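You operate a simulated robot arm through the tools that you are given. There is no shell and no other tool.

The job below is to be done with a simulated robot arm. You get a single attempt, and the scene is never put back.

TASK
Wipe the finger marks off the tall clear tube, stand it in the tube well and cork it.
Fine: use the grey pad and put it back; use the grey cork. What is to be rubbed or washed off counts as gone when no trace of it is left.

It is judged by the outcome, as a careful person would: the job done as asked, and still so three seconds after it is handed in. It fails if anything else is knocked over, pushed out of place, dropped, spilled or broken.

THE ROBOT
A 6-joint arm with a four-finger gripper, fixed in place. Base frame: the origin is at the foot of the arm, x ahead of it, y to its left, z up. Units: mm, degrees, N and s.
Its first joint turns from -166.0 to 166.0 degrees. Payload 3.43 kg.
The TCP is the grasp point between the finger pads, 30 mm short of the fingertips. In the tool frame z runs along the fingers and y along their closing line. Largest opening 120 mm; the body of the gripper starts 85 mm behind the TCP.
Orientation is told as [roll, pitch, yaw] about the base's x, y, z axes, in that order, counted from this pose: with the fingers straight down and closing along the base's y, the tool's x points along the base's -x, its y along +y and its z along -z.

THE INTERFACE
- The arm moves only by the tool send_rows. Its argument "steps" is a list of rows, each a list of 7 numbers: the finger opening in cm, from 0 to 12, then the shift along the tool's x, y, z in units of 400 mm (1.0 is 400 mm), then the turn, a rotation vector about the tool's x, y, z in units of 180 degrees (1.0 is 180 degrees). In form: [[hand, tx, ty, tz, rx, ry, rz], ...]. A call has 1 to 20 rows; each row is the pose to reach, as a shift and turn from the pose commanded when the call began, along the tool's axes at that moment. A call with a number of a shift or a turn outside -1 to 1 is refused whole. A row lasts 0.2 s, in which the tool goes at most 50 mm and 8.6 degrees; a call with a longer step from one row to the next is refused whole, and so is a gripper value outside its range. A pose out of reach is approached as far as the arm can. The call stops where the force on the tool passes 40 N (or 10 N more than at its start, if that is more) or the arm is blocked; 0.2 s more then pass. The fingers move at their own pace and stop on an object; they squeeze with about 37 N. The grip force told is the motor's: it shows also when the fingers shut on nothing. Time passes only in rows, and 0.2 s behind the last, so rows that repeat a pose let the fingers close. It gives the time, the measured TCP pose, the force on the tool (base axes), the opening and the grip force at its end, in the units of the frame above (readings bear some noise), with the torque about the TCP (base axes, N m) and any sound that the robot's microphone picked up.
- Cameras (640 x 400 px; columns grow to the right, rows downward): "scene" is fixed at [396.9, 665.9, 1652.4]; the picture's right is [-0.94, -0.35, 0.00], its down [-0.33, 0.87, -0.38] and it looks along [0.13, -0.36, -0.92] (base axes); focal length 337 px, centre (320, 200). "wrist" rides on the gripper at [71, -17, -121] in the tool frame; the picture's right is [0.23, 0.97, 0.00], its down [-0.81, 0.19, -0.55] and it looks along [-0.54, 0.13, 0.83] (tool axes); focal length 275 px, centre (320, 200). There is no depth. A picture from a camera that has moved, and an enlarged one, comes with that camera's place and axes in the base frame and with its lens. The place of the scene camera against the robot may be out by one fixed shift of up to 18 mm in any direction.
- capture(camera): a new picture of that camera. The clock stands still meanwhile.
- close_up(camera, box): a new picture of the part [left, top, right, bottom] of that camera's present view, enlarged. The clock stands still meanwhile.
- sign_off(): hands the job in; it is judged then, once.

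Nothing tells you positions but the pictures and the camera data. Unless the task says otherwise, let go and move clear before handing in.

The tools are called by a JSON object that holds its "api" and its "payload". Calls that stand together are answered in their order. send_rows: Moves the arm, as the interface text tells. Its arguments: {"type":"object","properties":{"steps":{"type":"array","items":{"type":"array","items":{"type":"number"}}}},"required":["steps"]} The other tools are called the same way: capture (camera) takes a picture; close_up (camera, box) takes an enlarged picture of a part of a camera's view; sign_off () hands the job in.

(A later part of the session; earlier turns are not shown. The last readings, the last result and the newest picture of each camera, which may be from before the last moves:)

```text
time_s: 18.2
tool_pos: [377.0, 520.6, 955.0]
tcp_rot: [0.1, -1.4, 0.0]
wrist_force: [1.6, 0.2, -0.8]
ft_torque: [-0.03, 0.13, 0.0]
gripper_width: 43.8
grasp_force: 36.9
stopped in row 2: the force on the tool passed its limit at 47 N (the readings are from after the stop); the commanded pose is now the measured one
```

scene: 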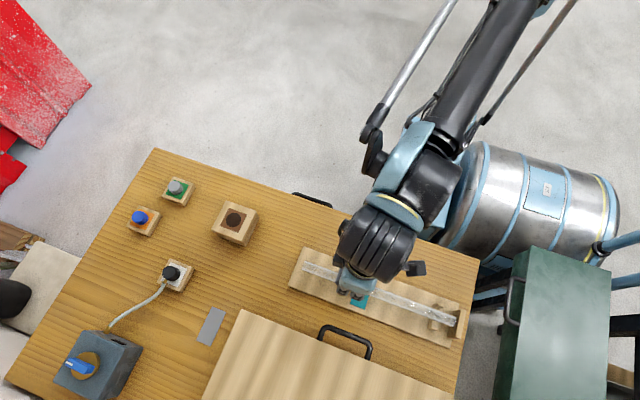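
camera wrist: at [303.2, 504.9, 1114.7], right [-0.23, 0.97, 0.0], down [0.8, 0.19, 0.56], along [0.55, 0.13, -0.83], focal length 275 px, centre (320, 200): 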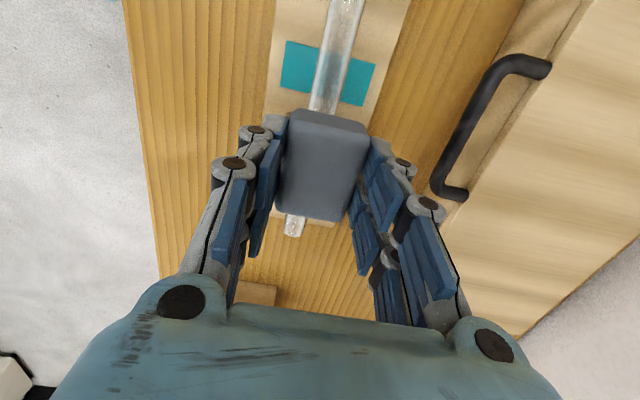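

Contact occurs at TCP z≈952.5 and is stiff; it stopped at the limit and backed off. I re-level the pad slightly, go to the +x side of the marks, and press much more gently.

{"api": "send_rows", "payload": {"steps": [[3, -0.03, 0, -0.01, 0, 0.0044, 0], [3, -0.0575, 0, -0.01, 0, 0.0044, 0], [3, -0.0575, 0, -0.01, 0, 0.0044, 0]]}}

{"api": "close_up", "payload": {"camera": "wrist", "box": [240, 0, 400, 250]}}

```text
time_s: 19.0
tool_pos: [399.2, 519.6, 959.6]
tcp_rot: [0.1, -0.6, 0.1]
wrist_force: [-0.9, 0.4, 0.0]
ft_torque: [0.02, 0.03, 0.0]
gripper_width: 44.1
grasp_force: 37.3
```

```text
1.60 times, centred on (320, 125) of wrist
camera zoom: at [325.6, 503.4, 1080.0], right [-0.23, 0.97, 0.0], down [0.81, 0.19, 0.56], along [0.55, 0.13, -0.83], focal length 440 px, centre (320, 320)
```

zoom: 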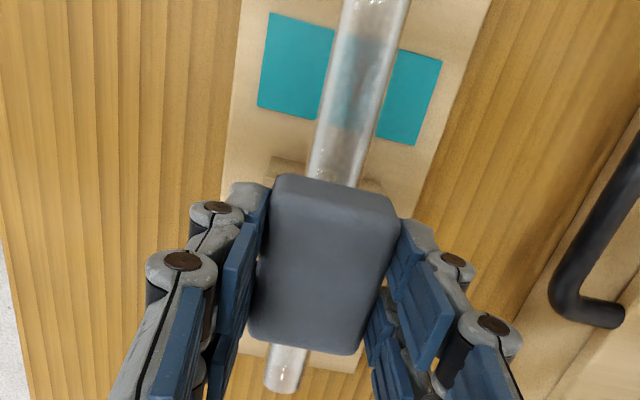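

Re-levelled. Descending 6 mm then by half-millimetres.

{"api": "send_rows", "payload": {"steps": [[3, 0, 0, 0.0075, 0, 0, 0], [3, 0, 0, 0.015, 0, 0, 0], [3, 0, 0, 0.015, 0, 0, 0]]}}

{"api": "send_rows", "payload": {"steps": [[3, 0, 0, 0.00125, 0, 0, 0], [3, 0, 0, 0.0025, 0, 0, 0]]}}

```text
time_s: 19.8
tool_pos: [398.5, 520.1, 952.8]
tcp_rot: [0.1, -0.6, 0.0]
wrist_force: [0.6, -0.5, -0.5]
ft_torque: [-0.04, 0.0, 0.01]
gripper_width: 43.9
grasp_force: 37.0
```

```text
time_s: 20.4
tool_pos: [398.0, 519.8, 952.4]
tcp_rot: [0.1, -0.7, 0.0]
wrist_force: [-0.2, 0.3, 0.5]
ft_torque: [-0.05, -0.01, -0.01]
gripper_width: 43.9
grasp_force: 37.1
```

Nearly at contact; continue half a millimetre at a time.

{"api": "send_rows", "payload": {"steps": [[3, 0, 0, 0.00125, 0, 0, 0], [3, 0, 0, 0.0025, 0, 0, 0]]}}

{"api": "send_rows", "payload": {"steps": [[3, 0, 0, 0.00125, 0, 0, 0], [3, 0, 0, 0.0015, 0, 0, 0]]}}

```text
time_s: 21.0
tool_pos: [398.7, 520.6, 953.0]
tcp_rot: [0.1, -0.6, 0.0]
wrist_force: [-0.8, 0.8, 1.7]
ft_torque: [-0.02, -0.01, -0.02]
gripper_width: 43.8
grasp_force: 37.0
```

```text
time_s: 21.6
tool_pos: [399.7, 519.7, 951.4]
tcp_rot: [0.2, -0.6, 0.0]
wrist_force: [-1.6, 0.1, 14.4]
ft_torque: [-0.02, 0.07, 0.01]
gripper_width: 44.0
grasp_force: 37.6
```

In contact with about 14 N. I wipe towards −x (towards the tube's end stop) in short stages, watching the force.

{"api": "send_rows", "payload": {"steps": [[3, 0.0125, 0, -0.0001, 0, 0, 0], [3, 0.025, 0, -0.0002, 0, 0, 0], [3, 0.0375, 0, -0.0003, 0, 0, 0], [3, 0.05, 0, -0.0004, 0, 0, 0]]}}

```text
time_s: 22.6
tool_pos: [379.2, 521.2, 951.7]
tcp_rot: [0.2, -0.5, 0.1]
wrist_force: [15.0, -0.5, 21.6]
ft_torque: [0.02, -0.68, -0.01]
gripper_width: 44.0
grasp_force: 36.9
```

Friction is clearly there (15 N) with 21 N of normal force. Continuing the stroke with a touch less pressure.

{"api": "send_rows", "payload": {"steps": [[3, 0.0125, 0, -0.0006, 0, 0, 0], [3, 0.025, 0, -0.0009, 0, 0, 0], [3, 0.0375, 0, -0.001, 0, 0, 0], [3, 0.05, 0, -0.0011, 0, 0, 0]]}}

{"api": "send_rows", "payload": {"steps": [[3, 0.0125, 0, -0.0001, 0, 0, 0], [3, 0.025, 0, -0.0002, 0, 0, 0], [3, 0.0375, 0, -0.0003, 0, 0, 0], [3, 0.05, 0, -0.0004, 0, 0, 0]]}}

```text
time_s: 23.6
tool_pos: [358.4, 520.0, 952.0]
tcp_rot: [0.2, -0.5, 0.0]
wrist_force: [8.5, -0.1, 11.8]
ft_torque: [-0.05, -0.33, -0.01]
gripper_width: 43.8
grasp_force: 37.1
```

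```text
time_s: 24.6
tool_pos: [338.9, 519.9, 951.8]
tcp_rot: [0.1, -0.7, -0.1]
wrist_force: [4.5, -0.1, 8.1]
ft_torque: [-0.01, -0.16, 0.01]
gripper_width: 43.9
grasp_force: 36.7
```

Stroke done to x≈339. I lift, back away in −x, and look at the wiped area.

{"api": "send_rows", "payload": {"steps": [[3, 0.01, 0, -0.05, 0, 0, 0], [3, 0.08, 0, -0.1, 0, 0, 0], [3, 0.15, 0, -0.15, 0, 0, 0], [3, 0.25, 0, -0.15, 0, 0, 0], [3, 0.25, 0, -0.15, 0, 0, 0]]}}

{"api": "capture", "payload": {"camera": "wrist"}}

{"api": "close_up", "payload": {"camera": "scene", "box": [330, 260, 394, 300]}}

{"api": "close_up", "payload": {"camera": "wrist", "box": [250, 200, 378, 280]}}

```text
time_s: 25.8
tool_pos: [237.0, 520.6, 1010.1]
tcp_rot: [0.1, -0.6, 0.1]
wrist_force: [-0.4, 0.0, 0.1]
ft_torque: [0.0, -0.02, 0.03]
gripper_width: 43.7
grasp_force: 36.8
```

```text
taken
camera wrist: at [164.8, 503.9, 1130.9], right [-0.23, 0.97, 0.0], down [0.81, 0.19, 0.56], along [0.55, 0.13, -0.83], focal length 275 px, centre (320, 200)
```

wrist: 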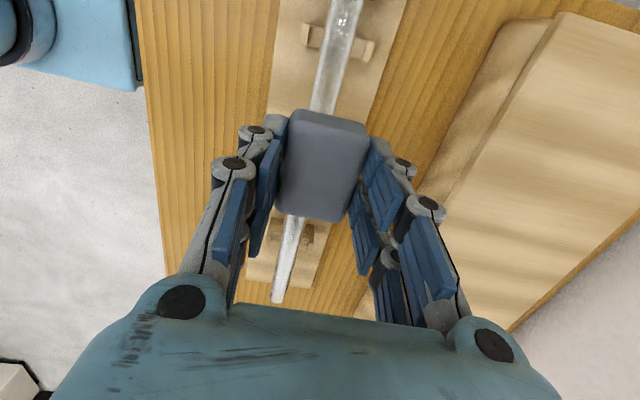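

```text
10.00 times, centred on (362, 280) of scene
camera zoom: at [396.9, 665.9, 1652.4], right [-0.94, -0.35, 0.0], down [-0.33, 0.87, -0.38], along [0.13, -0.36, -0.92], focal length 3371 px, centre (-100, -600)
```

zoom: 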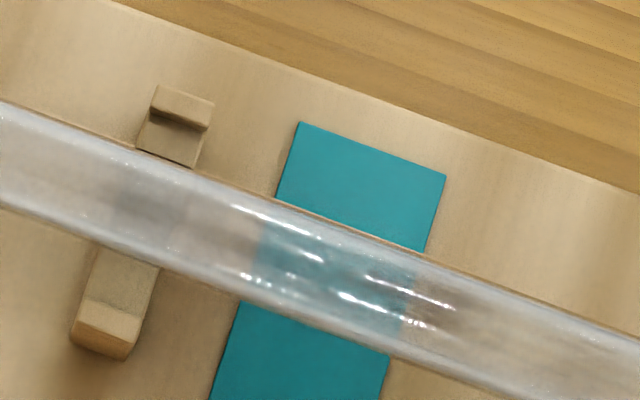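

```text
5.00 times, centred on (314, 240) of wrist
camera zoom: at [164.8, 503.9, 1130.9], right [-0.23, 0.97, 0.0], down [0.81, 0.19, 0.56], along [0.55, 0.13, -0.83], focal length 1376 px, centre (350, 0)
```

zoom: 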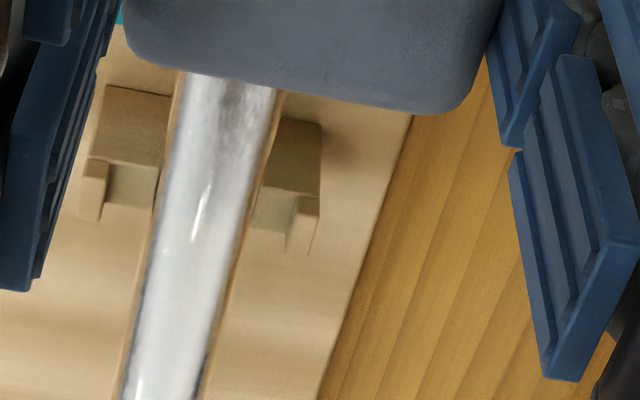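

The part near the support looks smoother now; I compare using the same crop as before.

{"api": "close_up", "payload": {"camera": "scene", "box": [340, 265, 404, 305]}}

{"api": "close_up", "payload": {"camera": "scene", "box": [355, 278, 387, 298]}}

{"api": "close_up", "payload": {"camera": "scene", "box": [296, 250, 360, 290]}}

```text
10.00 times, centred on (372, 285) of scene
camera zoom: at [396.9, 665.9, 1652.4], right [-0.94, -0.35, 0.0], down [-0.33, 0.87, -0.38], along [0.13, -0.36, -0.92], focal length 3371 px, centre (-200, -650)
```

zoom: 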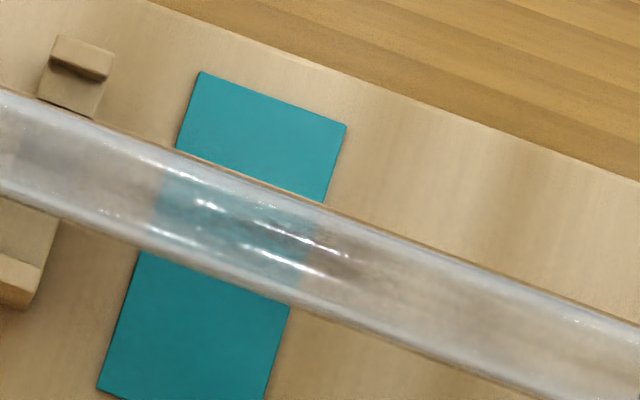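

```text
16.00 times, centred on (371, 288) of scene
camera zoom: at [396.9, 665.9, 1652.4], right [-0.94, -0.35, 0.0], down [-0.33, 0.87, -0.38], along [0.13, -0.36, -0.92], focal length 5393 px, centre (-496, -1208)
```

zoom: 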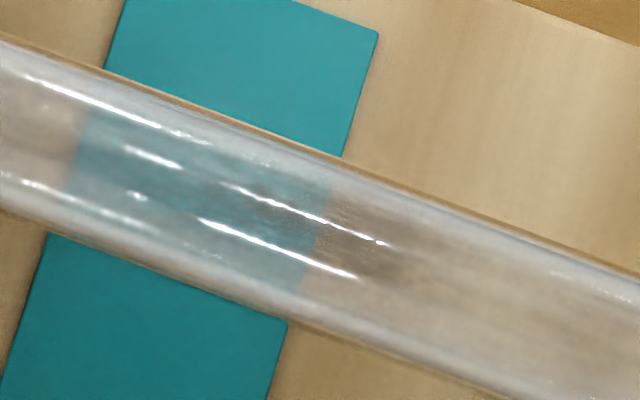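

```text
10.00 times, centred on (328, 270) of scene
camera zoom: at [396.9, 665.9, 1652.4], right [-0.94, -0.35, 0.0], down [-0.33, 0.87, -0.38], along [0.13, -0.36, -0.92], focal length 3371 px, centre (240, -500)
```

zoom: 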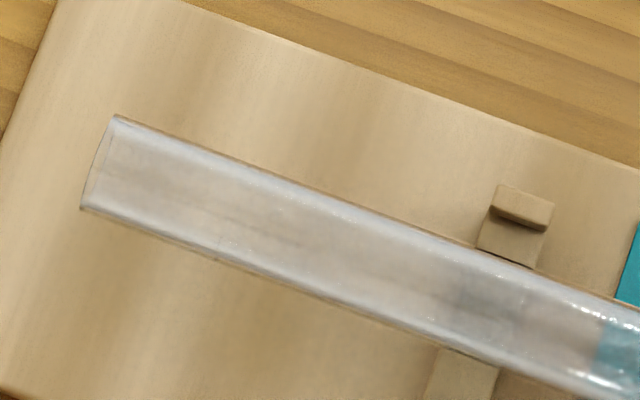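

The tube slid ~6 mm back against its stop, as expected. Some brownish smudge seems left near x≈310–335; I look from the wrist with the pad out of the line of sight.

{"api": "send_rows", "payload": {"steps": [[3, -0.1, 0, 0, 0, 0, 0], [3, -0.2, 0, 0, 0, 0, 0], [3, -0.3, 0, 0, 0, 0, 0], [3, -0.4, 0, 0, 0, 0, 0], [3, -0.4, 0, 0, 0, 0, 0]]}}

{"api": "close_up", "payload": {"camera": "wrist", "box": [280, 0, 408, 80]}}

{"api": "close_up", "payload": {"camera": "wrist", "box": [300, 40, 364, 80]}}

{"api": "close_up", "payload": {"camera": "wrist", "box": [300, 80, 364, 120]}}

```text
time_s: 27.0
tool_pos: [397.5, 519.0, 1013.6]
tcp_rot: [0.1, -0.5, 0.1]
wrist_force: [0.1, 0.8, 0.1]
ft_torque: [0.04, 0.05, 0.0]
gripper_width: 44.2
grasp_force: 37.2
```

```text
5.00 times, centred on (344, 40) of wrist
camera zoom: at [325.5, 502.1, 1132.5], right [-0.23, 0.97, 0.0], down [0.81, 0.19, 0.56], along [0.55, 0.13, -0.83], focal length 1376 px, centre (200, 1000)
```

zoom: 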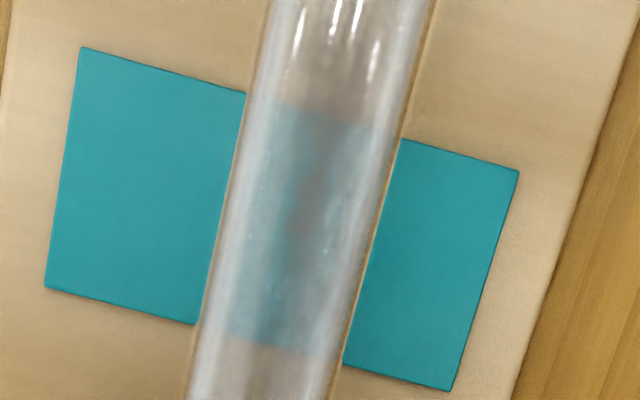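

```text
10.00 times, centred on (332, 60) of wrist
camera zoom: at [325.5, 502.1, 1132.5], right [-0.23, 0.97, 0.0], down [0.81, 0.19, 0.56], along [0.55, 0.13, -0.83], focal length 2753 px, centre (200, 1600)
```

zoom: 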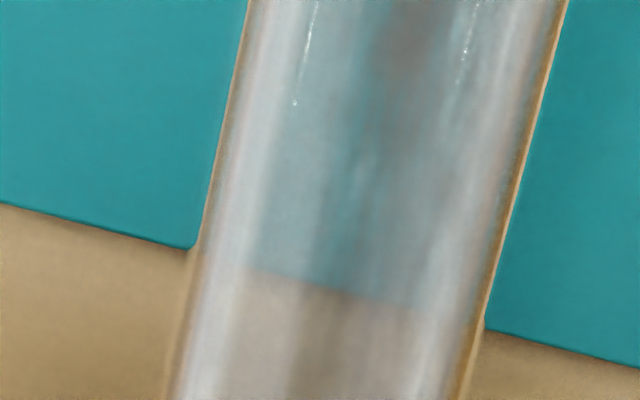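

```text
10.00 times, centred on (332, 100) of wrist
camera zoom: at [325.5, 502.1, 1132.5], right [-0.23, 0.97, 0.0], down [0.81, 0.19, 0.56], along [0.55, 0.13, -0.83], focal length 2753 px, centre (200, 1200)
```

zoom: 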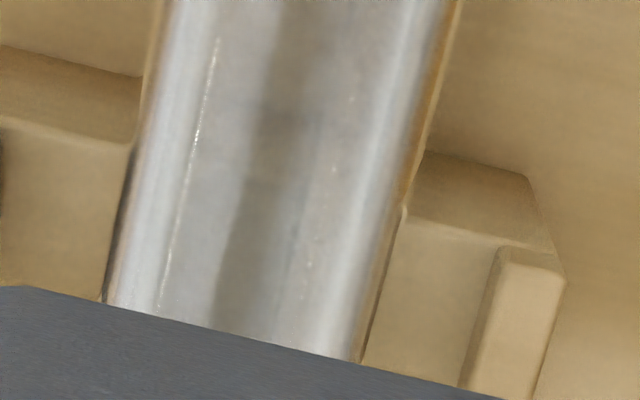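

Most looks cleared, though the arm's own reflection muddles the picture. I check from the −y side where I saw the smear best.

{"api": "send_rows", "payload": {"steps": [[3, 0.03, -0.1, 0.01, 0, 0, 0], [3, 0.06, -0.2, 0.03, 0, 0, 0], [3, 0.07, -0.215, 0.035, 0, 0, 0], [3, 0.07, -0.215, 0.035, 0, 0, 0]]}}

{"api": "capture", "payload": {"camera": "wrist"}}

{"api": "close_up", "payload": {"camera": "wrist", "box": [360, 40, 488, 120]}}

{"api": "close_up", "payload": {"camera": "wrist", "box": [350, 80, 478, 160]}}

```text
time_s: 28.0
tool_pos: [370.5, 434.7, 998.3]
tcp_rot: [0.0, -0.7, 0.0]
wrist_force: [0.0, -0.3, -1.3]
ft_torque: [0.0, 0.02, -0.01]
gripper_width: 43.8
grasp_force: 37.7
```

```text
taken
camera wrist: at [297.1, 417.7, 1117.9], right [-0.23, 0.97, 0.0], down [0.81, 0.19, 0.56], along [0.55, 0.13, -0.83], focal length 275 px, centre (320, 200)
```

wrist: 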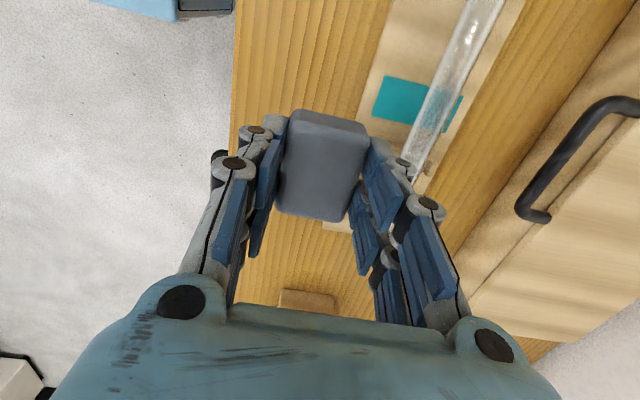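

```text
5.00 times, centred on (424, 80) of wrist
camera zoom: at [297.1, 417.7, 1117.9], right [-0.23, 0.97, 0.0], down [0.81, 0.19, 0.56], along [0.55, 0.13, -0.83], focal length 1376 px, centre (-200, 800)
```

zoom: 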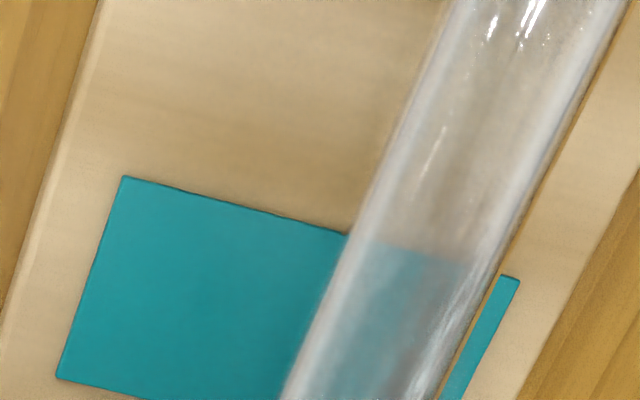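

```text
5.00 times, centred on (414, 120) of wrist
camera zoom: at [297.1, 417.7, 1117.9], right [-0.23, 0.97, 0.0], down [0.81, 0.19, 0.56], along [0.55, 0.13, -0.83], focal length 1376 px, centre (-150, 600)
```

zoom: 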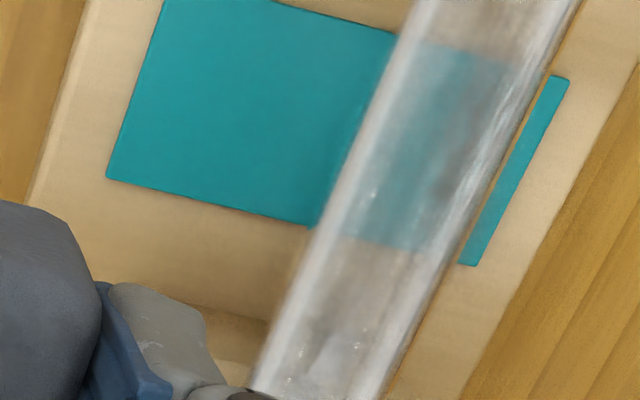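

The top is clear now, but a streak remains on the +y flank (x≈335–400). Before pressing from that side I check how the supports hold the tube.

{"api": "close_up", "payload": {"camera": "scene", "box": [332, 262, 364, 282]}}

{"api": "close_up", "payload": {"camera": "scene", "box": [424, 300, 464, 325]}}

{"api": "close_up", "payload": {"camera": "scene", "box": [332, 278, 364, 298]}}

```text
16.00 times, centred on (348, 272) of scene
camera zoom: at [396.9, 665.9, 1652.4], right [-0.94, -0.35, 0.0], down [-0.33, 0.87, -0.38], along [0.13, -0.36, -0.92], focal length 5393 px, centre (-128, -952)
```

zoom: 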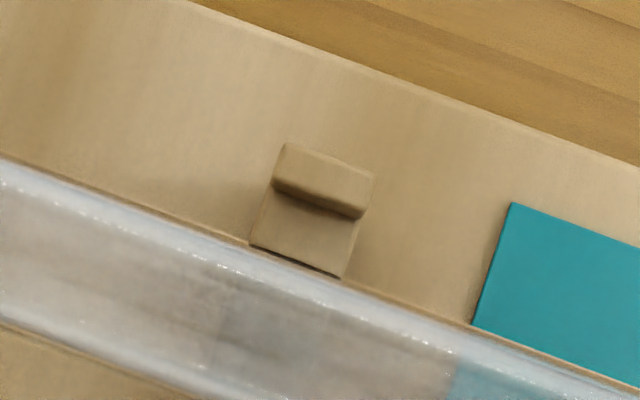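

```text
16.00 times, centred on (444, 312) of scene
camera zoom: at [396.9, 665.9, 1652.4], right [-0.94, -0.35, 0.0], down [-0.33, 0.87, -0.38], along [0.13, -0.36, -0.92], focal length 5393 px, centre (-1664, -1600)
```

zoom: 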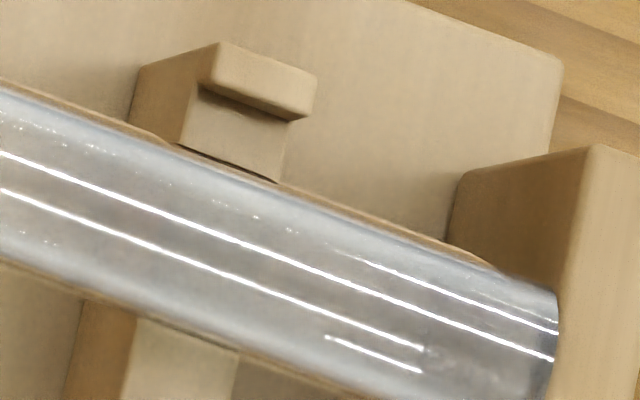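

```text
16.00 times, centred on (348, 288) of scene
camera zoom: at [396.9, 665.9, 1652.4], right [-0.94, -0.35, 0.0], down [-0.33, 0.87, -0.38], along [0.13, -0.36, -0.92], focal length 5393 px, centre (-128, -1208)
```

zoom: 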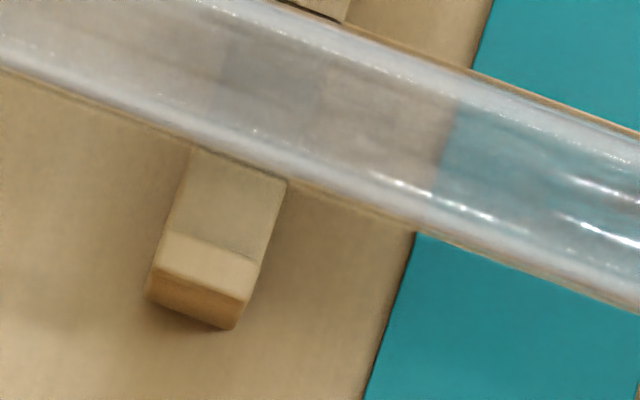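

The supports look like beds with lips at both ends; the tube may roll a bit between them. I'll test: touch lightly on top and nudge the pad in −y to see whether the tube rolls, which would bring the +y flank to the top.

{"api": "send_rows", "payload": {"steps": [[3, 0, 0.1, 0, 0, 0, 0], [3, 0, 0.2, 0.02, 0, 0, 0], [3, 0, 0.213, 0.07, 0, 0, 0], [3, 0, 0.213, 0.11, 0, 0, 0], [3, 0, 0.213, 0.11, 0, 0, 0]]}}

{"api": "send_rows", "payload": {"steps": [[3, 0, 0, 0.0025, 0, 0, 0], [3, 0, 0, 0.0025, 0, 0, 0]]}}

```text
time_s: 29.2
tool_pos: [370.9, 520.9, 952.8]
tcp_rot: [0.1, -0.6, 0.1]
wrist_force: [-0.4, 0.7, -1.0]
ft_torque: [-0.01, 0.0, 0.02]
gripper_width: 43.7
grasp_force: 37.0
```

```text
time_s: 29.8
tool_pos: [371.6, 520.0, 954.2]
tcp_rot: [0.1, -0.6, 0.0]
wrist_force: [-0.2, -0.5, -0.6]
ft_torque: [-0.02, -0.04, -0.01]
gripper_width: 43.9
grasp_force: 37.5
```

Position readings are noisy by about a millimetre; I keep feeling downward.

{"api": "send_rows", "payload": {"steps": [[3, 0, 0, 0.0015, 0, 0, 0], [3, 0, 0, 0.0025, 0, 0, 0]]}}

{"api": "send_rows", "payload": {"steps": [[3, 0, 0, 0.001, 0, 0, 0], [3, 0, 0, 0.0015, 0, 0, 0]]}}

```text
time_s: 30.4
tool_pos: [370.2, 518.7, 951.6]
tcp_rot: [0.0, -0.6, -0.1]
wrist_force: [-0.4, 0.1, -0.4]
ft_torque: [-0.04, 0.0, 0.02]
gripper_width: 43.9
grasp_force: 37.0
```

```text
time_s: 31.0
tool_pos: [371.0, 519.5, 951.4]
tcp_rot: [0.1, -0.6, 0.0]
wrist_force: [0.2, 0.1, 8.2]
ft_torque: [0.02, 0.04, -0.02]
gripper_width: 43.9
grasp_force: 36.7
```

Touching with about 8 N. Now a 4 mm nudge in −y to test rolling.

{"api": "send_rows", "payload": {"steps": [[3, 0, -0.0025, 0, 0, 0, 0], [3, 0, -0.005, 0, 0, 0, 0], [3, 0, -0.0075, 0, 0, 0, 0], [3, 0, -0.01, 0, 0, 0, 0]]}}

{"api": "close_up", "payload": {"camera": "scene", "box": [296, 250, 360, 290]}}

```text
time_s: 32.0
tool_pos: [369.6, 515.1, 950.8]
tcp_rot: [0.2, -0.6, 0.0]
wrist_force: [2.2, 2.9, 23.7]
ft_torque: [0.2, 0.1, -0.02]
gripper_width: 43.9
grasp_force: 37.2
```

```text
10.00 times, centred on (328, 270) of scene
camera zoom: at [396.9, 665.9, 1652.4], right [-0.94, -0.35, 0.0], down [-0.33, 0.87, -0.38], along [0.13, -0.36, -0.92], focal length 3371 px, centre (240, -500)
```

zoom: 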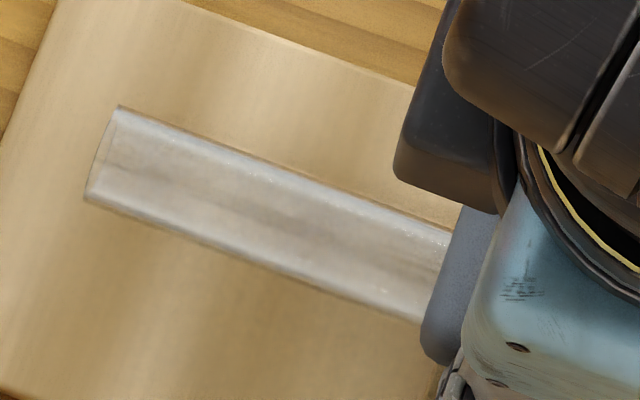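

The tube does roll (tube 2 mm for 4 mm of pad). I roll it another ~20° toward −y with slightly less pressure, to bring the +y flank up.

{"api": "send_rows", "payload": {"steps": [[3, 0, 0, -0.001, 0, 0, 0], [3, 0, -0.005, -0.001, 0, 0, 0], [3, 0, -0.01, -0.001, 0, 0, 0], [3, 0, -0.015, -0.001, 0, 0, 0], [3, 0, -0.02, -0.001, 0, 0, 0]]}}

{"api": "send_rows", "payload": {"steps": [[3, 0, 0, -0.01, 0, 0, 0], [3, -0.04, 0.01, -0.015, 0, 0, 0], [3, -0.075, 0.02, -0.015, 0, 0, 0], [3, -0.075, 0.02, -0.015, 0, 0, 0]]}}

{"api": "close_up", "payload": {"camera": "scene", "box": [296, 250, 360, 290]}}

{"api": "close_up", "payload": {"camera": "wrist", "box": [280, 0, 408, 80]}}

```text
time_s: 33.2
tool_pos: [370.5, 506.8, 951.0]
tcp_rot: [0.1, -0.6, 0.0]
wrist_force: [-1.5, -1.6, 6.5]
ft_torque: [-0.04, 0.09, 0.0]
gripper_width: 43.8
grasp_force: 37.7
```

```text
time_s: 34.2
tool_pos: [401.1, 515.2, 957.6]
tcp_rot: [0.0, -0.6, 0.0]
wrist_force: [-0.2, -0.9, -0.2]
ft_torque: [0.0, 0.0, -0.02]
gripper_width: 43.6
grasp_force: 36.9
```

```text
10.00 times, centred on (328, 270) of scene
camera zoom: at [396.9, 665.9, 1652.4], right [-0.94, -0.35, 0.0], down [-0.33, 0.87, -0.38], along [0.13, -0.36, -0.92], focal length 3371 px, centre (240, -500)
```

zoom: 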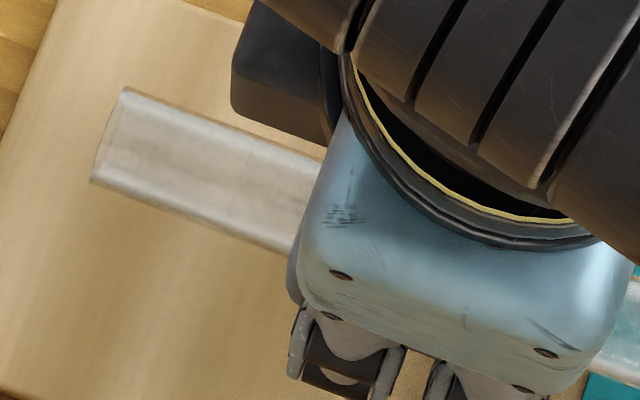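

```text
5.00 times, centred on (344, 40) of wrist
camera zoom: at [328.0, 498.9, 1078.0], right [-0.23, 0.97, 0.0], down [0.81, 0.19, 0.56], along [0.55, 0.13, -0.83], focal length 1376 px, centre (200, 1000)
```

zoom: 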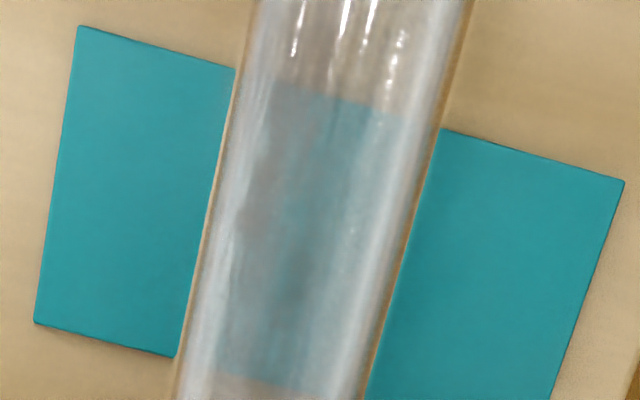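

The dark blob moved left with the roll, so it is a mark on the upper surface that needs more rubbing at several angles. I do a stroke here first (contact at the +31° line), with about 15 N.

{"api": "send_rows", "payload": {"steps": [[3, 0, 0, 0.008, 0, 0, 0], [3, 0, 0, 0.0155, 0, 0, 0], [3, 0, 0, 0.0158, 0, 0, 0]]}}

{"api": "send_rows", "payload": {"steps": [[3, 0.0125, 0, -0.0001, 0, 0, 0], [3, 0.025, 0, -0.0002, 0, 0, 0], [3, 0.0375, 0, -0.0003, 0, 0, 0], [3, 0.05, 0, -0.0004, 0, 0, 0]]}}

```text
time_s: 35.0
tool_pos: [399.9, 516.2, 951.0]
tcp_rot: [0.0, -0.6, 0.0]
wrist_force: [-0.9, -0.6, 2.5]
ft_torque: [0.0, 0.04, -0.02]
gripper_width: 43.9
grasp_force: 37.4
```

```text
time_s: 36.0
tool_pos: [381.5, 516.8, 951.0]
tcp_rot: [0.2, -0.6, 0.0]
wrist_force: [1.1, 0.0, 1.1]
ft_torque: [0.0, -0.03, 0.01]
gripper_width: 43.9
grasp_force: 36.8
```

Pressure is too light here; I go 0.6 mm deeper and continue.

{"api": "send_rows", "payload": {"steps": [[3, 0.002, 0, 0.0015, 0, 0, 0], [3, 0.0125, 0, 0.0015, 0, 0, 0], [3, 0.025, 0, 0.0014, 0, 0, 0], [3, 0.0375, 0, 0.0013, 0, 0, 0], [3, 0.05, 0, 0.0012, 0, 0, 0]]}}

{"api": "send_rows", "payload": {"steps": [[3, 0.0125, 0, -0.0001, 0, 0, 0], [3, 0.025, 0, -0.0002, 0, 0, 0], [3, 0.0375, 0, -0.0003, 0, 0, 0], [3, 0.05, 0, -0.0004, 0, 0, 0], [3, 0.0625, 0, -0.0005, 0, 0, 0], [3, 0.075, 0, -0.0006, 0, 0, 0]]}}

```text
time_s: 37.2
tool_pos: [361.2, 516.3, 951.4]
tcp_rot: [0.1, -0.6, 0.1]
wrist_force: [13.9, 0.5, 19.6]
ft_torque: [-0.08, -0.49, -0.02]
gripper_width: 43.9
grasp_force: 36.3
```

```text
time_s: 38.6
tool_pos: [330.0, 515.1, 950.0]
tcp_rot: [0.2, -0.5, 0.1]
wrist_force: [9.7, -1.0, 12.5]
ft_torque: [-0.03, -0.31, 0.02]
gripper_width: 44.1
grasp_force: 36.6
```

That stroke had good pressure (12–20 N). Next: roll back 16° toward +y while in contact, lift, return to x≈403, and press again.

{"api": "send_rows", "payload": {"steps": [[3, 0, 0.008, 0, 0, 0, 0], [3, 0, 0.016, 0, 0, 0, 0], [3, 0, 0.016, -0.012, 0, 0, 0], [3, -0.1, 0.013, -0.012, 0, 0, 0], [3, -0.1825, 0.01, -0.009, 0, 0, 0], [3, -0.1825, 0.01, 0, 0, 0, 0], [3, -0.1825, 0.01, 0.0016, 0, 0, 0], [3, -0.1825, 0.01, 0.0016, 0, 0, 0]]}}

```text
time_s: 40.4
tool_pos: [402.4, 520.6, 951.8]
tcp_rot: [0.1, -0.6, -0.1]
wrist_force: [0.7, 0.0, 15.1]
ft_torque: [-0.03, 0.15, 0.0]
gripper_width: 43.9
grasp_force: 36.7
```

15 N at the start position. Stroke of 80 mm towards −x.

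{"api": "send_rows", "payload": {"steps": [[3, 0.0167, 0, -0.0002, 0, 0, 0], [3, 0.0333, 0, -0.0004, 0, 0, 0], [3, 0.05, 0, -0.0005, 0, 0, 0], [3, 0.0667, 0, -0.0007, 0, 0, 0], [3, 0.0833, 0, -0.0009, 0, 0, 0], [3, 0.1, 0, -0.0011, 0, 0, 0]]}}

{"api": "send_rows", "payload": {"steps": [[3, 0.0167, 0, -0.0002, 0, 0, 0], [3, 0.0333, 0, -0.0004, 0, 0, 0], [3, 0.05, 0, -0.0005, 0, 0, 0], [3, 0.0667, 0, -0.0007, 0, 0, 0], [3, 0.0833, 0, -0.0009, 0, 0, 0], [3, 0.1, 0, -0.0011, 0, 0, 0]]}}

```text
time_s: 41.8
tool_pos: [363.6, 520.5, 951.0]
tcp_rot: [0.2, -0.6, 0.0]
wrist_force: [13.9, -1.1, 22.2]
ft_torque: [-0.04, -0.4, 0.04]
gripper_width: 43.9
grasp_force: 37.0
```

```text
time_s: 43.2
tool_pos: [322.5, 518.7, 950.5]
tcp_rot: [0.2, -0.4, 0.0]
wrist_force: [13.5, -0.8, 22.3]
ft_torque: [-0.07, -0.43, 0.02]
gripper_width: 44.4
grasp_force: 36.5
```

Good steady stroke. Roll another 16° and repeat (this should put the remaining blob right under the pad).

{"api": "send_rows", "payload": {"steps": [[3, 0, 0.008, 0, 0, 0, 0], [3, 0, 0.016, 0, 0, 0, 0], [3, 0, 0.016, -0.012, 0, 0, 0], [3, -0.1, 0.013, -0.012, 0, 0, 0], [3, -0.2, 0.01, -0.009, 0, 0, 0], [3, -0.2, 0.01, 0, 0, 0, 0], [3, -0.2, 0.01, 0.0016, 0, 0, 0], [3, -0.2, 0.01, 0.0016, 0, 0, 0]]}}

{"api": "send_rows", "payload": {"steps": [[3, 0.0167, 0, -0.0002, 0, 0, 0], [3, 0.0333, 0, -0.0004, 0, 0, 0], [3, 0.05, 0, -0.0005, 0, 0, 0], [3, 0.0667, 0, -0.0007, 0, 0, 0], [3, 0.0833, 0, -0.0009, 0, 0, 0], [3, 0.1, 0, -0.0011, 0, 0, 0]]}}

{"api": "send_rows", "payload": {"steps": [[3, 0.0167, 0, -0.0002, 0, 0, 0], [3, 0.0333, 0, -0.0004, 0, 0, 0], [3, 0.05, 0, -0.0005, 0, 0, 0], [3, 0.0667, 0, -0.0007, 0, 0, 0], [3, 0.0833, 0, -0.0009, 0, 0, 0], [3, 0.1, 0, -0.0011, 0, 0, 0]]}}

```text
time_s: 45.0
tool_pos: [404.0, 522.1, 951.6]
tcp_rot: [0.1, -0.6, 0.0]
wrist_force: [-1.0, 0.1, -0.2]
ft_torque: [0.0, -0.01, 0.01]
gripper_width: 43.9
grasp_force: 36.5
```

```text
time_s: 46.4
tool_pos: [364.2, 523.6, 951.6]
tcp_rot: [0.1, -0.6, 0.0]
wrist_force: [1.4, -0.8, 1.1]
ft_torque: [0.01, 0.01, 0.01]
gripper_width: 44.0
grasp_force: 36.8
```

```text
time_s: 47.8
tool_pos: [323.1, 523.4, 950.9]
tcp_rot: [0.2, -0.6, -0.1]
wrist_force: [0.6, -0.6, -0.5]
ft_torque: [0.01, 0.0, 0.0]
gripper_width: 43.9
grasp_force: 37.1
```

That pass had no pressure. I return without rolling and press properly first.

{"api": "send_rows", "payload": {"steps": [[3, 0, 0, -0.012, 0, 0, 0], [3, -0.1, 0, -0.012, 0, 0, 0], [3, -0.2, 0, -0.009, 0, 0, 0], [3, -0.2, 0, 0, 0, 0, 0], [3, -0.2, 0, 0.0035, 0, 0, 0], [3, -0.2, 0, 0.0035, 0, 0, 0]]}}

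```text
time_s: 49.2
tool_pos: [404.4, 523.5, 950.3]
tcp_rot: [0.1, -0.7, 0.0]
wrist_force: [0.9, -0.5, 5.2]
ft_torque: [-0.01, 0.11, 0.0]
gripper_width: 44.0
grasp_force: 37.0
```

{"api": "send_rows", "payload": {"steps": [[3, 0, 0, 0.0012, 0, 0, 0], [3, 0.0167, 0, 0.001, 0, 0, 0], [3, 0.0333, 0, 0.0008, 0, 0, 0], [3, 0.05, 0, 0.0007, 0, 0, 0], [3, 0.0667, 0, 0.0005, 0, 0, 0], [3, 0.0833, 0, 0.0003, 0, 0, 0], [3, 0.1, 0, 0.0001, 0, 0, 0]]}}

{"api": "send_rows", "payload": {"steps": [[3, 0.0167, 0, -0.0002, 0, 0, 0], [3, 0.0333, 0, -0.0004, 0, 0, 0], [3, 0.05, 0, -0.0005, 0, 0, 0], [3, 0.0667, 0, -0.0007, 0, 0, 0], [3, 0.0833, 0, -0.0009, 0, 0, 0], [3, 0.1, 0, -0.0011, 0, 0, 0]]}}

```text
time_s: 50.8
tool_pos: [363.3, 523.5, 950.5]
tcp_rot: [0.2, -0.7, 0.0]
wrist_force: [14.4, -1.8, 19.8]
ft_torque: [-0.07, -0.44, -0.01]
gripper_width: 44.1
grasp_force: 36.9
```

```text
time_s: 52.2
tool_pos: [323.0, 522.7, 950.8]
tcp_rot: [0.2, -0.5, 0.0]
wrist_force: [10.4, -0.8, 16.4]
ft_torque: [-0.06, -0.29, 0.0]
gripper_width: 43.7
grasp_force: 37.2
```

Good stroke (16–20 N). I lift and look at the result from above and from the scene camera.

{"api": "send_rows", "payload": {"steps": [[3, 0, 0, -0.05, 0, 0, 0], [3, 0, 0, -0.12, 0, 0, 0], [3, -0.1, 0, -0.14, 0, 0, 0], [3, -0.2, 0, -0.14, 0, 0, 0], [3, -0.2, 0, -0.14, 0, 0, 0]]}}

{"api": "close_up", "payload": {"camera": "wrist", "box": [280, 0, 408, 80]}}

{"api": "close_up", "payload": {"camera": "wrist", "box": [280, 50, 408, 130]}}

{"api": "close_up", "payload": {"camera": "scene", "box": [360, 275, 424, 315]}}

```text
time_s: 53.4
tool_pos: [402.4, 523.3, 1007.7]
tcp_rot: [0.0, -0.5, 0.0]
wrist_force: [0.2, 0.0, 0.0]
ft_torque: [0.01, 0.03, -0.03]
gripper_width: 44.3
grasp_force: 37.2
```

```text
5.00 times, centred on (344, 40) of wrist
camera zoom: at [330.6, 506.9, 1127.3], right [-0.23, 0.97, 0.0], down [0.81, 0.19, 0.56], along [0.55, 0.13, -0.83], focal length 1376 px, centre (200, 1000)
```

zoom: 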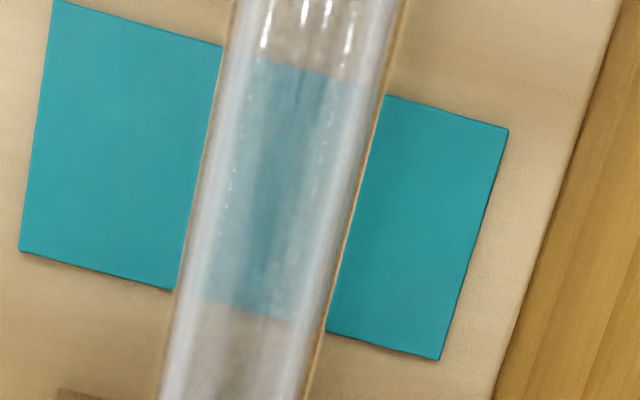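

```text
5.00 times, centred on (344, 90) of wrist
camera zoom: at [330.6, 506.9, 1127.3], right [-0.23, 0.97, 0.0], down [0.81, 0.19, 0.56], along [0.55, 0.13, -0.83], focal length 1376 px, centre (200, 750)
```

zoom: 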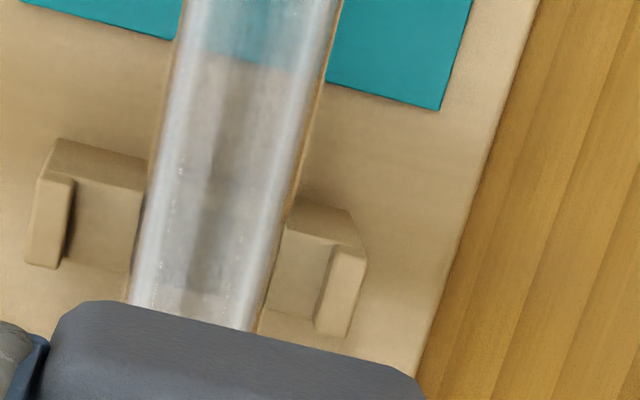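

```text
10.00 times, centred on (392, 295) of scene
camera zoom: at [396.9, 665.9, 1652.4], right [-0.94, -0.35, 0.0], down [-0.33, 0.87, -0.38], along [0.13, -0.36, -0.92], focal length 3371 px, centre (-400, -750)
```

zoom: 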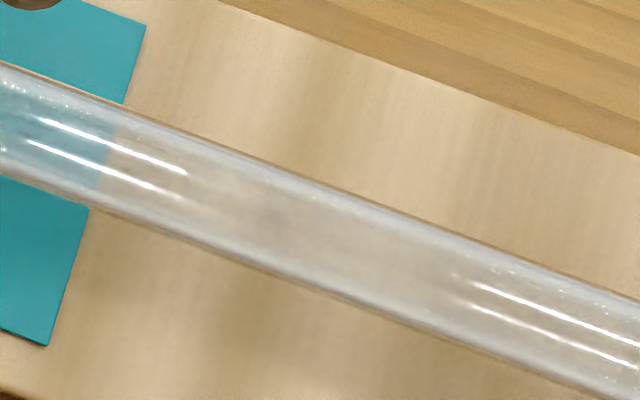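

Much cleaner; the blob is gone from the top view. Now check flanks from −y and +y viewpoints.

{"api": "send_rows", "payload": {"steps": [[3, 0.04, -0.11, 0.01, 0, 0, 0], [3, 0.08, -0.22, 0.02, 0, 0, 0], [3, 0.08, -0.22, 0.02, 0, 0, 0]]}}

{"api": "close_up", "payload": {"camera": "wrist", "box": [360, 40, 488, 120]}}

{"api": "close_up", "payload": {"camera": "wrist", "box": [350, 80, 478, 160]}}

{"api": "close_up", "payload": {"camera": "scene", "box": [330, 260, 394, 300]}}

{"api": "send_rows", "payload": {"steps": [[3, 0, 0.11, -0.02, 0, 0, 0], [3, 0, 0.22, -0.02, 0, 0, 0], [3, 0, 0.33, -0.02, 0, 0, 0], [3, 0, 0.41, -0.02, 0, 0, 0], [3, 0, 0.41, -0.02, 0, 0, 0]]}}

{"api": "capture", "payload": {"camera": "wrist"}}

{"api": "close_up", "payload": {"camera": "wrist", "box": [190, 20, 318, 100]}}

```text
time_s: 54.2
tool_pos: [368.4, 434.6, 997.5]
tcp_rot: [0.1, -0.6, -0.1]
wrist_force: [-0.1, 0.7, 0.2]
ft_torque: [0.0, 0.03, -0.02]
gripper_width: 43.7
grasp_force: 37.3
```

```text
5.00 times, centred on (424, 80) of wrist
camera zoom: at [297.5, 418.8, 1117.7], right [-0.23, 0.97, 0.0], down [0.81, 0.19, 0.56], along [0.55, 0.13, -0.83], focal length 1376 px, centre (-200, 800)
```

zoom: 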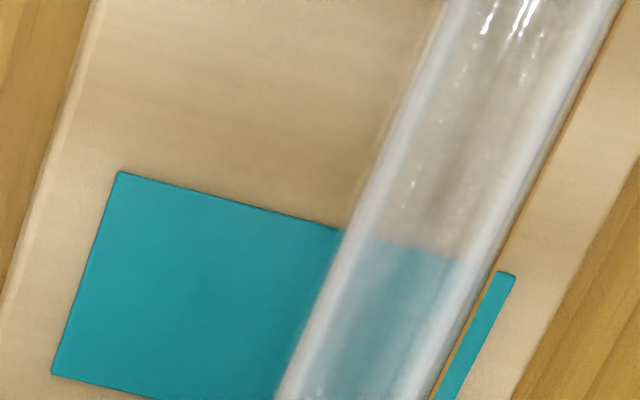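

```text
5.00 times, centred on (414, 120) of wrist
camera zoom: at [297.5, 418.8, 1117.7], right [-0.23, 0.97, 0.0], down [0.81, 0.19, 0.56], along [0.55, 0.13, -0.83], focal length 1376 px, centre (-150, 600)
```

zoom: 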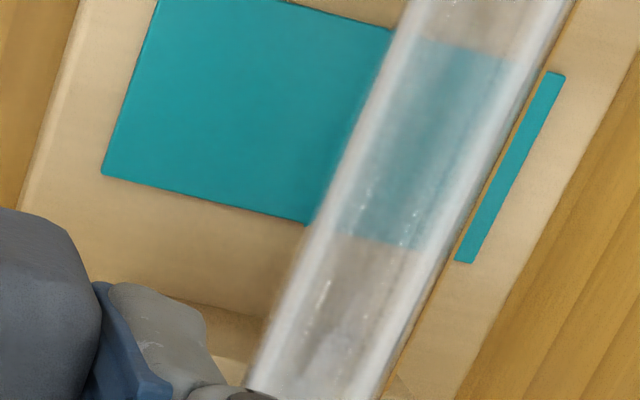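

```text
10.00 times, centred on (362, 280) of scene
camera zoom: at [396.9, 665.9, 1652.4], right [-0.94, -0.35, 0.0], down [-0.33, 0.87, -0.38], along [0.13, -0.36, -0.92], focal length 3371 px, centre (-100, -600)
```

zoom: 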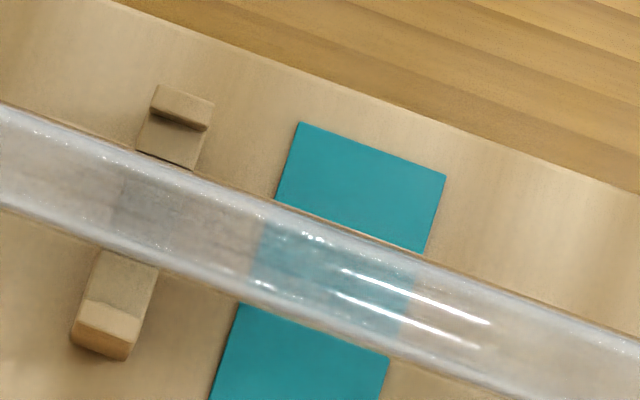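

```text
time_s: 55.4
tool_pos: [370.7, 600.7, 1006.8]
tcp_rot: [0.1, -0.7, 0.0]
wrist_force: [0.5, 0.3, -0.2]
ft_torque: [0.02, 0.01, 0.02]
gripper_width: 43.8
grasp_force: 36.8
```

```text
taken
camera wrist: at [297.6, 583.6, 1127.0], right [-0.23, 0.97, 0.0], down [0.81, 0.19, 0.56], along [0.55, 0.13, -0.83], focal length 275 px, centre (320, 200)
```

wrist: 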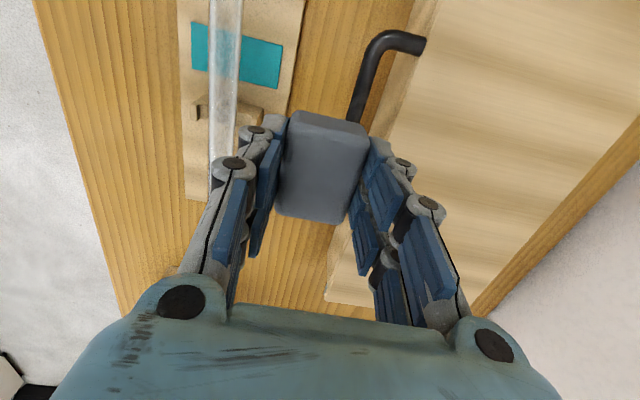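

```text
5.00 times, centred on (254, 60) of wrist
camera zoom: at [297.6, 583.6, 1127.0], right [-0.23, 0.97, 0.0], down [0.81, 0.19, 0.56], along [0.55, 0.13, -0.83], focal length 1376 px, centre (650, 900)
```

zoom: 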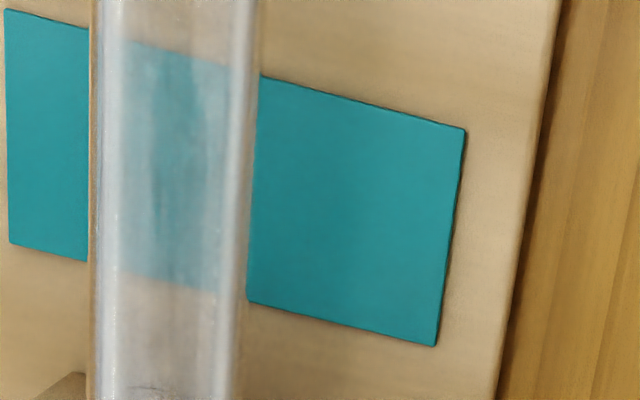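

The smear is gone from the −y and top views. A faint mottling appears from +y; zoom in more.

{"api": "close_up", "payload": {"camera": "wrist", "box": [200, 20, 264, 60]}}

{"api": "close_up", "payload": {"camera": "wrist", "box": [195, 50, 259, 90]}}

{"api": "close_up", "payload": {"camera": "wrist", "box": [195, 85, 259, 125]}}

{"api": "close_up", "payload": {"camera": "wrist", "box": [195, 0, 259, 40]}}

```text
10.00 times, centred on (232, 40) of wrist
camera zoom: at [297.6, 583.6, 1127.0], right [-0.23, 0.97, 0.0], down [0.81, 0.19, 0.56], along [0.55, 0.13, -0.83], focal length 2753 px, centre (1200, 1800)
```

zoom: 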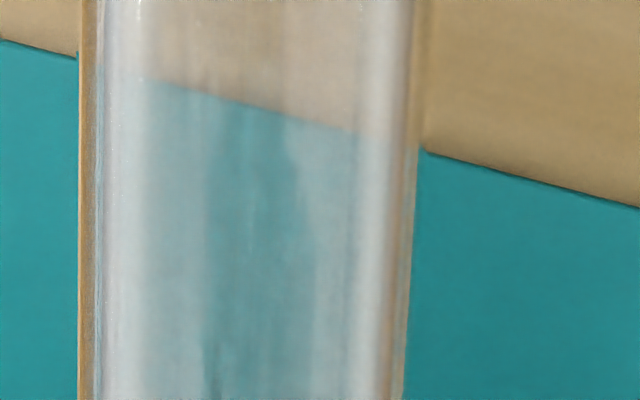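

```text
10.00 times, centred on (227, 70) of wrist
camera zoom: at [297.6, 583.6, 1127.0], right [-0.23, 0.97, 0.0], down [0.81, 0.19, 0.56], along [0.55, 0.13, -0.83], focal length 2753 px, centre (1250, 1500)
```

zoom: 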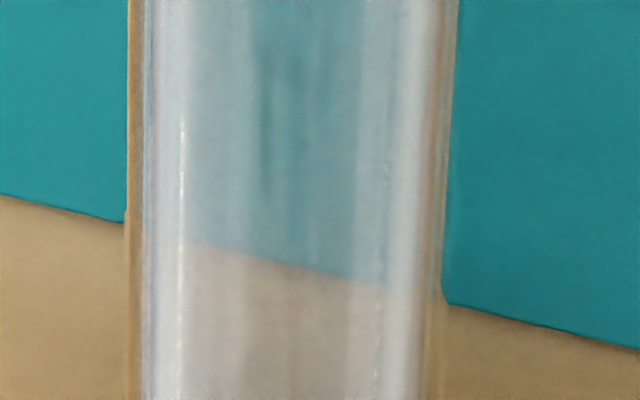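

```text
10.00 times, centred on (227, 105) of wrist
camera zoom: at [297.6, 583.6, 1127.0], right [-0.23, 0.97, 0.0], down [0.81, 0.19, 0.56], along [0.55, 0.13, -0.83], focal length 2753 px, centre (1250, 1150)
```

zoom: 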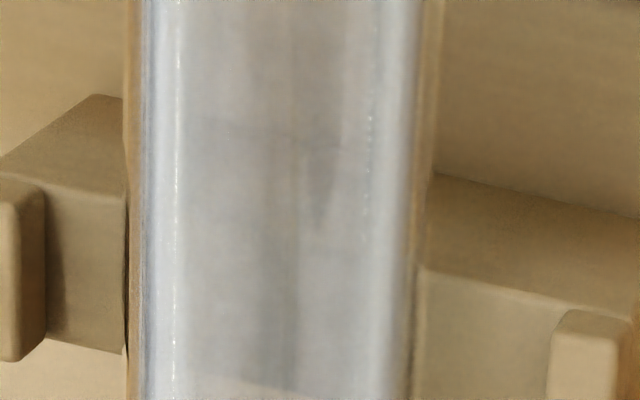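

```text
10.00 times, centred on (227, 20) of wrist
camera zoom: at [297.6, 583.6, 1127.0], right [-0.23, 0.97, 0.0], down [0.81, 0.19, 0.56], along [0.55, 0.13, -0.83], focal length 2753 px, centre (1250, 2000)
```

zoom: 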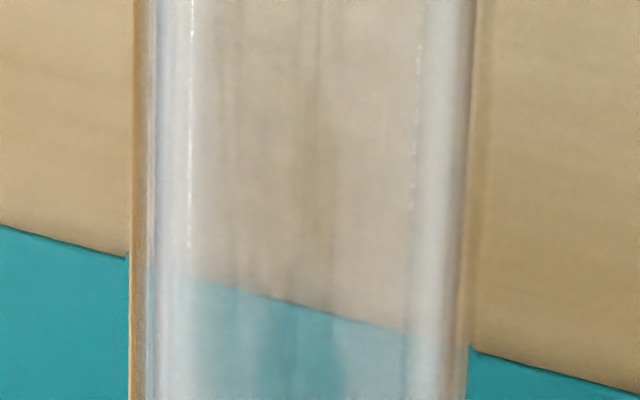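

What I see there looks like smooth reflections of the arm. To be safe I'll also rub the neighbouring angles (rolling the tube the other way) before inspecting the underside.

{"api": "send_rows", "payload": {"steps": [[3, -0.04, -0.1, 0, 0, 0, 0], [3, -0.08, -0.2, 0.03, 0, 0, 0], [3, -0.08, -0.2, 0.09, 0, 0, 0], [3, -0.08, -0.2, 0.1325, 0, 0, 0], [3, -0.08, -0.2, 0.1325, 0, 0, 0]]}}

{"api": "send_rows", "payload": {"steps": [[3, 0, 0, 0.0025, 0, 0, 0], [3, 0, 0, 0.004, 0, 0, 0]]}}

```text
time_s: 56.6
tool_pos: [404.8, 519.3, 953.2]
tcp_rot: [0.2, -0.6, 0.0]
wrist_force: [-0.5, -0.5, -0.7]
ft_torque: [-0.04, 0.03, -0.01]
gripper_width: 43.7
grasp_force: 37.2
```

```text
time_s: 57.2
tool_pos: [404.0, 520.2, 952.4]
tcp_rot: [0.1, -0.7, 0.1]
wrist_force: [0.4, 0.1, -0.5]
ft_torque: [-0.02, 0.0, 0.01]
gripper_width: 43.9
grasp_force: 37.2
```

{"api": "send_rows", "payload": {"steps": [[3, 0, 0, 0.001, 0, 0, 0], [3, 0, 0, 0.002, 0, 0, 0]]}}

{"api": "send_rows", "payload": {"steps": [[3, 0, 0, 0.0006, 0, 0, 0], [3, 0, 0, 0.0012, 0, 0, 0]]}}

```text
time_s: 57.8
tool_pos: [403.8, 519.4, 950.1]
tcp_rot: [0.2, -0.6, 0.0]
wrist_force: [-0.1, -1.1, -0.2]
ft_torque: [-0.01, -0.03, 0.04]
gripper_width: 43.9
grasp_force: 36.5
```

```text
time_s: 58.4
tool_pos: [404.6, 519.3, 950.5]
tcp_rot: [0.1, -0.6, 0.0]
wrist_force: [-0.1, 0.4, -0.4]
ft_torque: [0.01, 0.01, -0.02]
gripper_width: 44.0
grasp_force: 37.0
```

{"api": "send_rows", "payload": {"steps": [[3, 0, 0, 0.0008, 0, 0, 0], [3, 0, 0, 0.0015, 0, 0, 0]]}}

{"api": "send_rows", "payload": {"steps": [[3, 0, 0, 0.0006, 0, 0, 0], [3, 0, 0, 0.0012, 0, 0, 0]]}}

```text
time_s: 59.0
tool_pos: [403.1, 519.2, 949.9]
tcp_rot: [0.1, -0.6, 0.0]
wrist_force: [-0.5, 0.7, 2.8]
ft_torque: [0.02, 0.12, 0.01]
gripper_width: 43.9
grasp_force: 36.7
```

```text
time_s: 59.6
tool_pos: [404.6, 519.0, 951.1]
tcp_rot: [0.2, -0.6, 0.0]
wrist_force: [0.3, 1.2, 11.5]
ft_torque: [0.02, 0.11, 0.01]
gripper_width: 43.8
grasp_force: 37.4
```

Contact at 11 N. Roll +16° toward +y, then a stroke.

{"api": "send_rows", "payload": {"steps": [[3, 0, 0.008, 0.0002, 0, 0, 0], [3, 0, 0.016, 0.0004, 0, 0, 0], [3, 0, 0.016, 0.0004, 0, 0, 0]]}}

{"api": "send_rows", "payload": {"steps": [[3, 0.0167, 0, -0.0002, 0, 0, 0], [3, 0.0333, 0, -0.0004, 0, 0, 0], [3, 0.05, 0, -0.0005, 0, 0, 0], [3, 0.0667, 0, -0.0007, 0, 0, 0], [3, 0.0833, 0, -0.0009, 0, 0, 0], [3, 0.1, 0, -0.0011, 0, 0, 0]]}}

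{"api": "send_rows", "payload": {"steps": [[3, 0.0167, 0, -0.0002, 0, 0, 0], [3, 0.0333, 0, -0.0004, 0, 0, 0], [3, 0.05, 0, -0.0005, 0, 0, 0], [3, 0.0667, 0, -0.0007, 0, 0, 0], [3, 0.0833, 0, -0.0009, 0, 0, 0], [3, 0.1, 0, -0.0011, 0, 0, 0], [3, 0.12, 0, -0.0013, 0, 0, 0]]}}

```text
time_s: 60.4
tool_pos: [403.2, 525.6, 950.0]
tcp_rot: [0.3, -0.6, 0.0]
wrist_force: [1.4, 0.2, 22.5]
ft_torque: [-0.06, 0.14, -0.04]
gripper_width: 43.8
grasp_force: 37.0
```

```text
time_s: 61.8
tool_pos: [362.5, 525.3, 949.7]
tcp_rot: [0.2, -0.7, 0.0]
wrist_force: [19.2, 0.2, 29.6]
ft_torque: [-0.07, -0.59, 0.03]
gripper_width: 44.1
grasp_force: 37.0
```

```text
time_s: 62.5
tool_pos: [338.7, 525.4, 954.3]
tcp_rot: [0.2, -1.2, 0.0]
wrist_force: [1.6, 0.3, -0.8]
ft_torque: [-0.05, 0.16, -0.04]
gripper_width: 43.9
grasp_force: 36.9
stopped in row 3: the force on the tool passed its limit at 45 N (the readings are from after the stop); the commanded pose is now the measured one
```

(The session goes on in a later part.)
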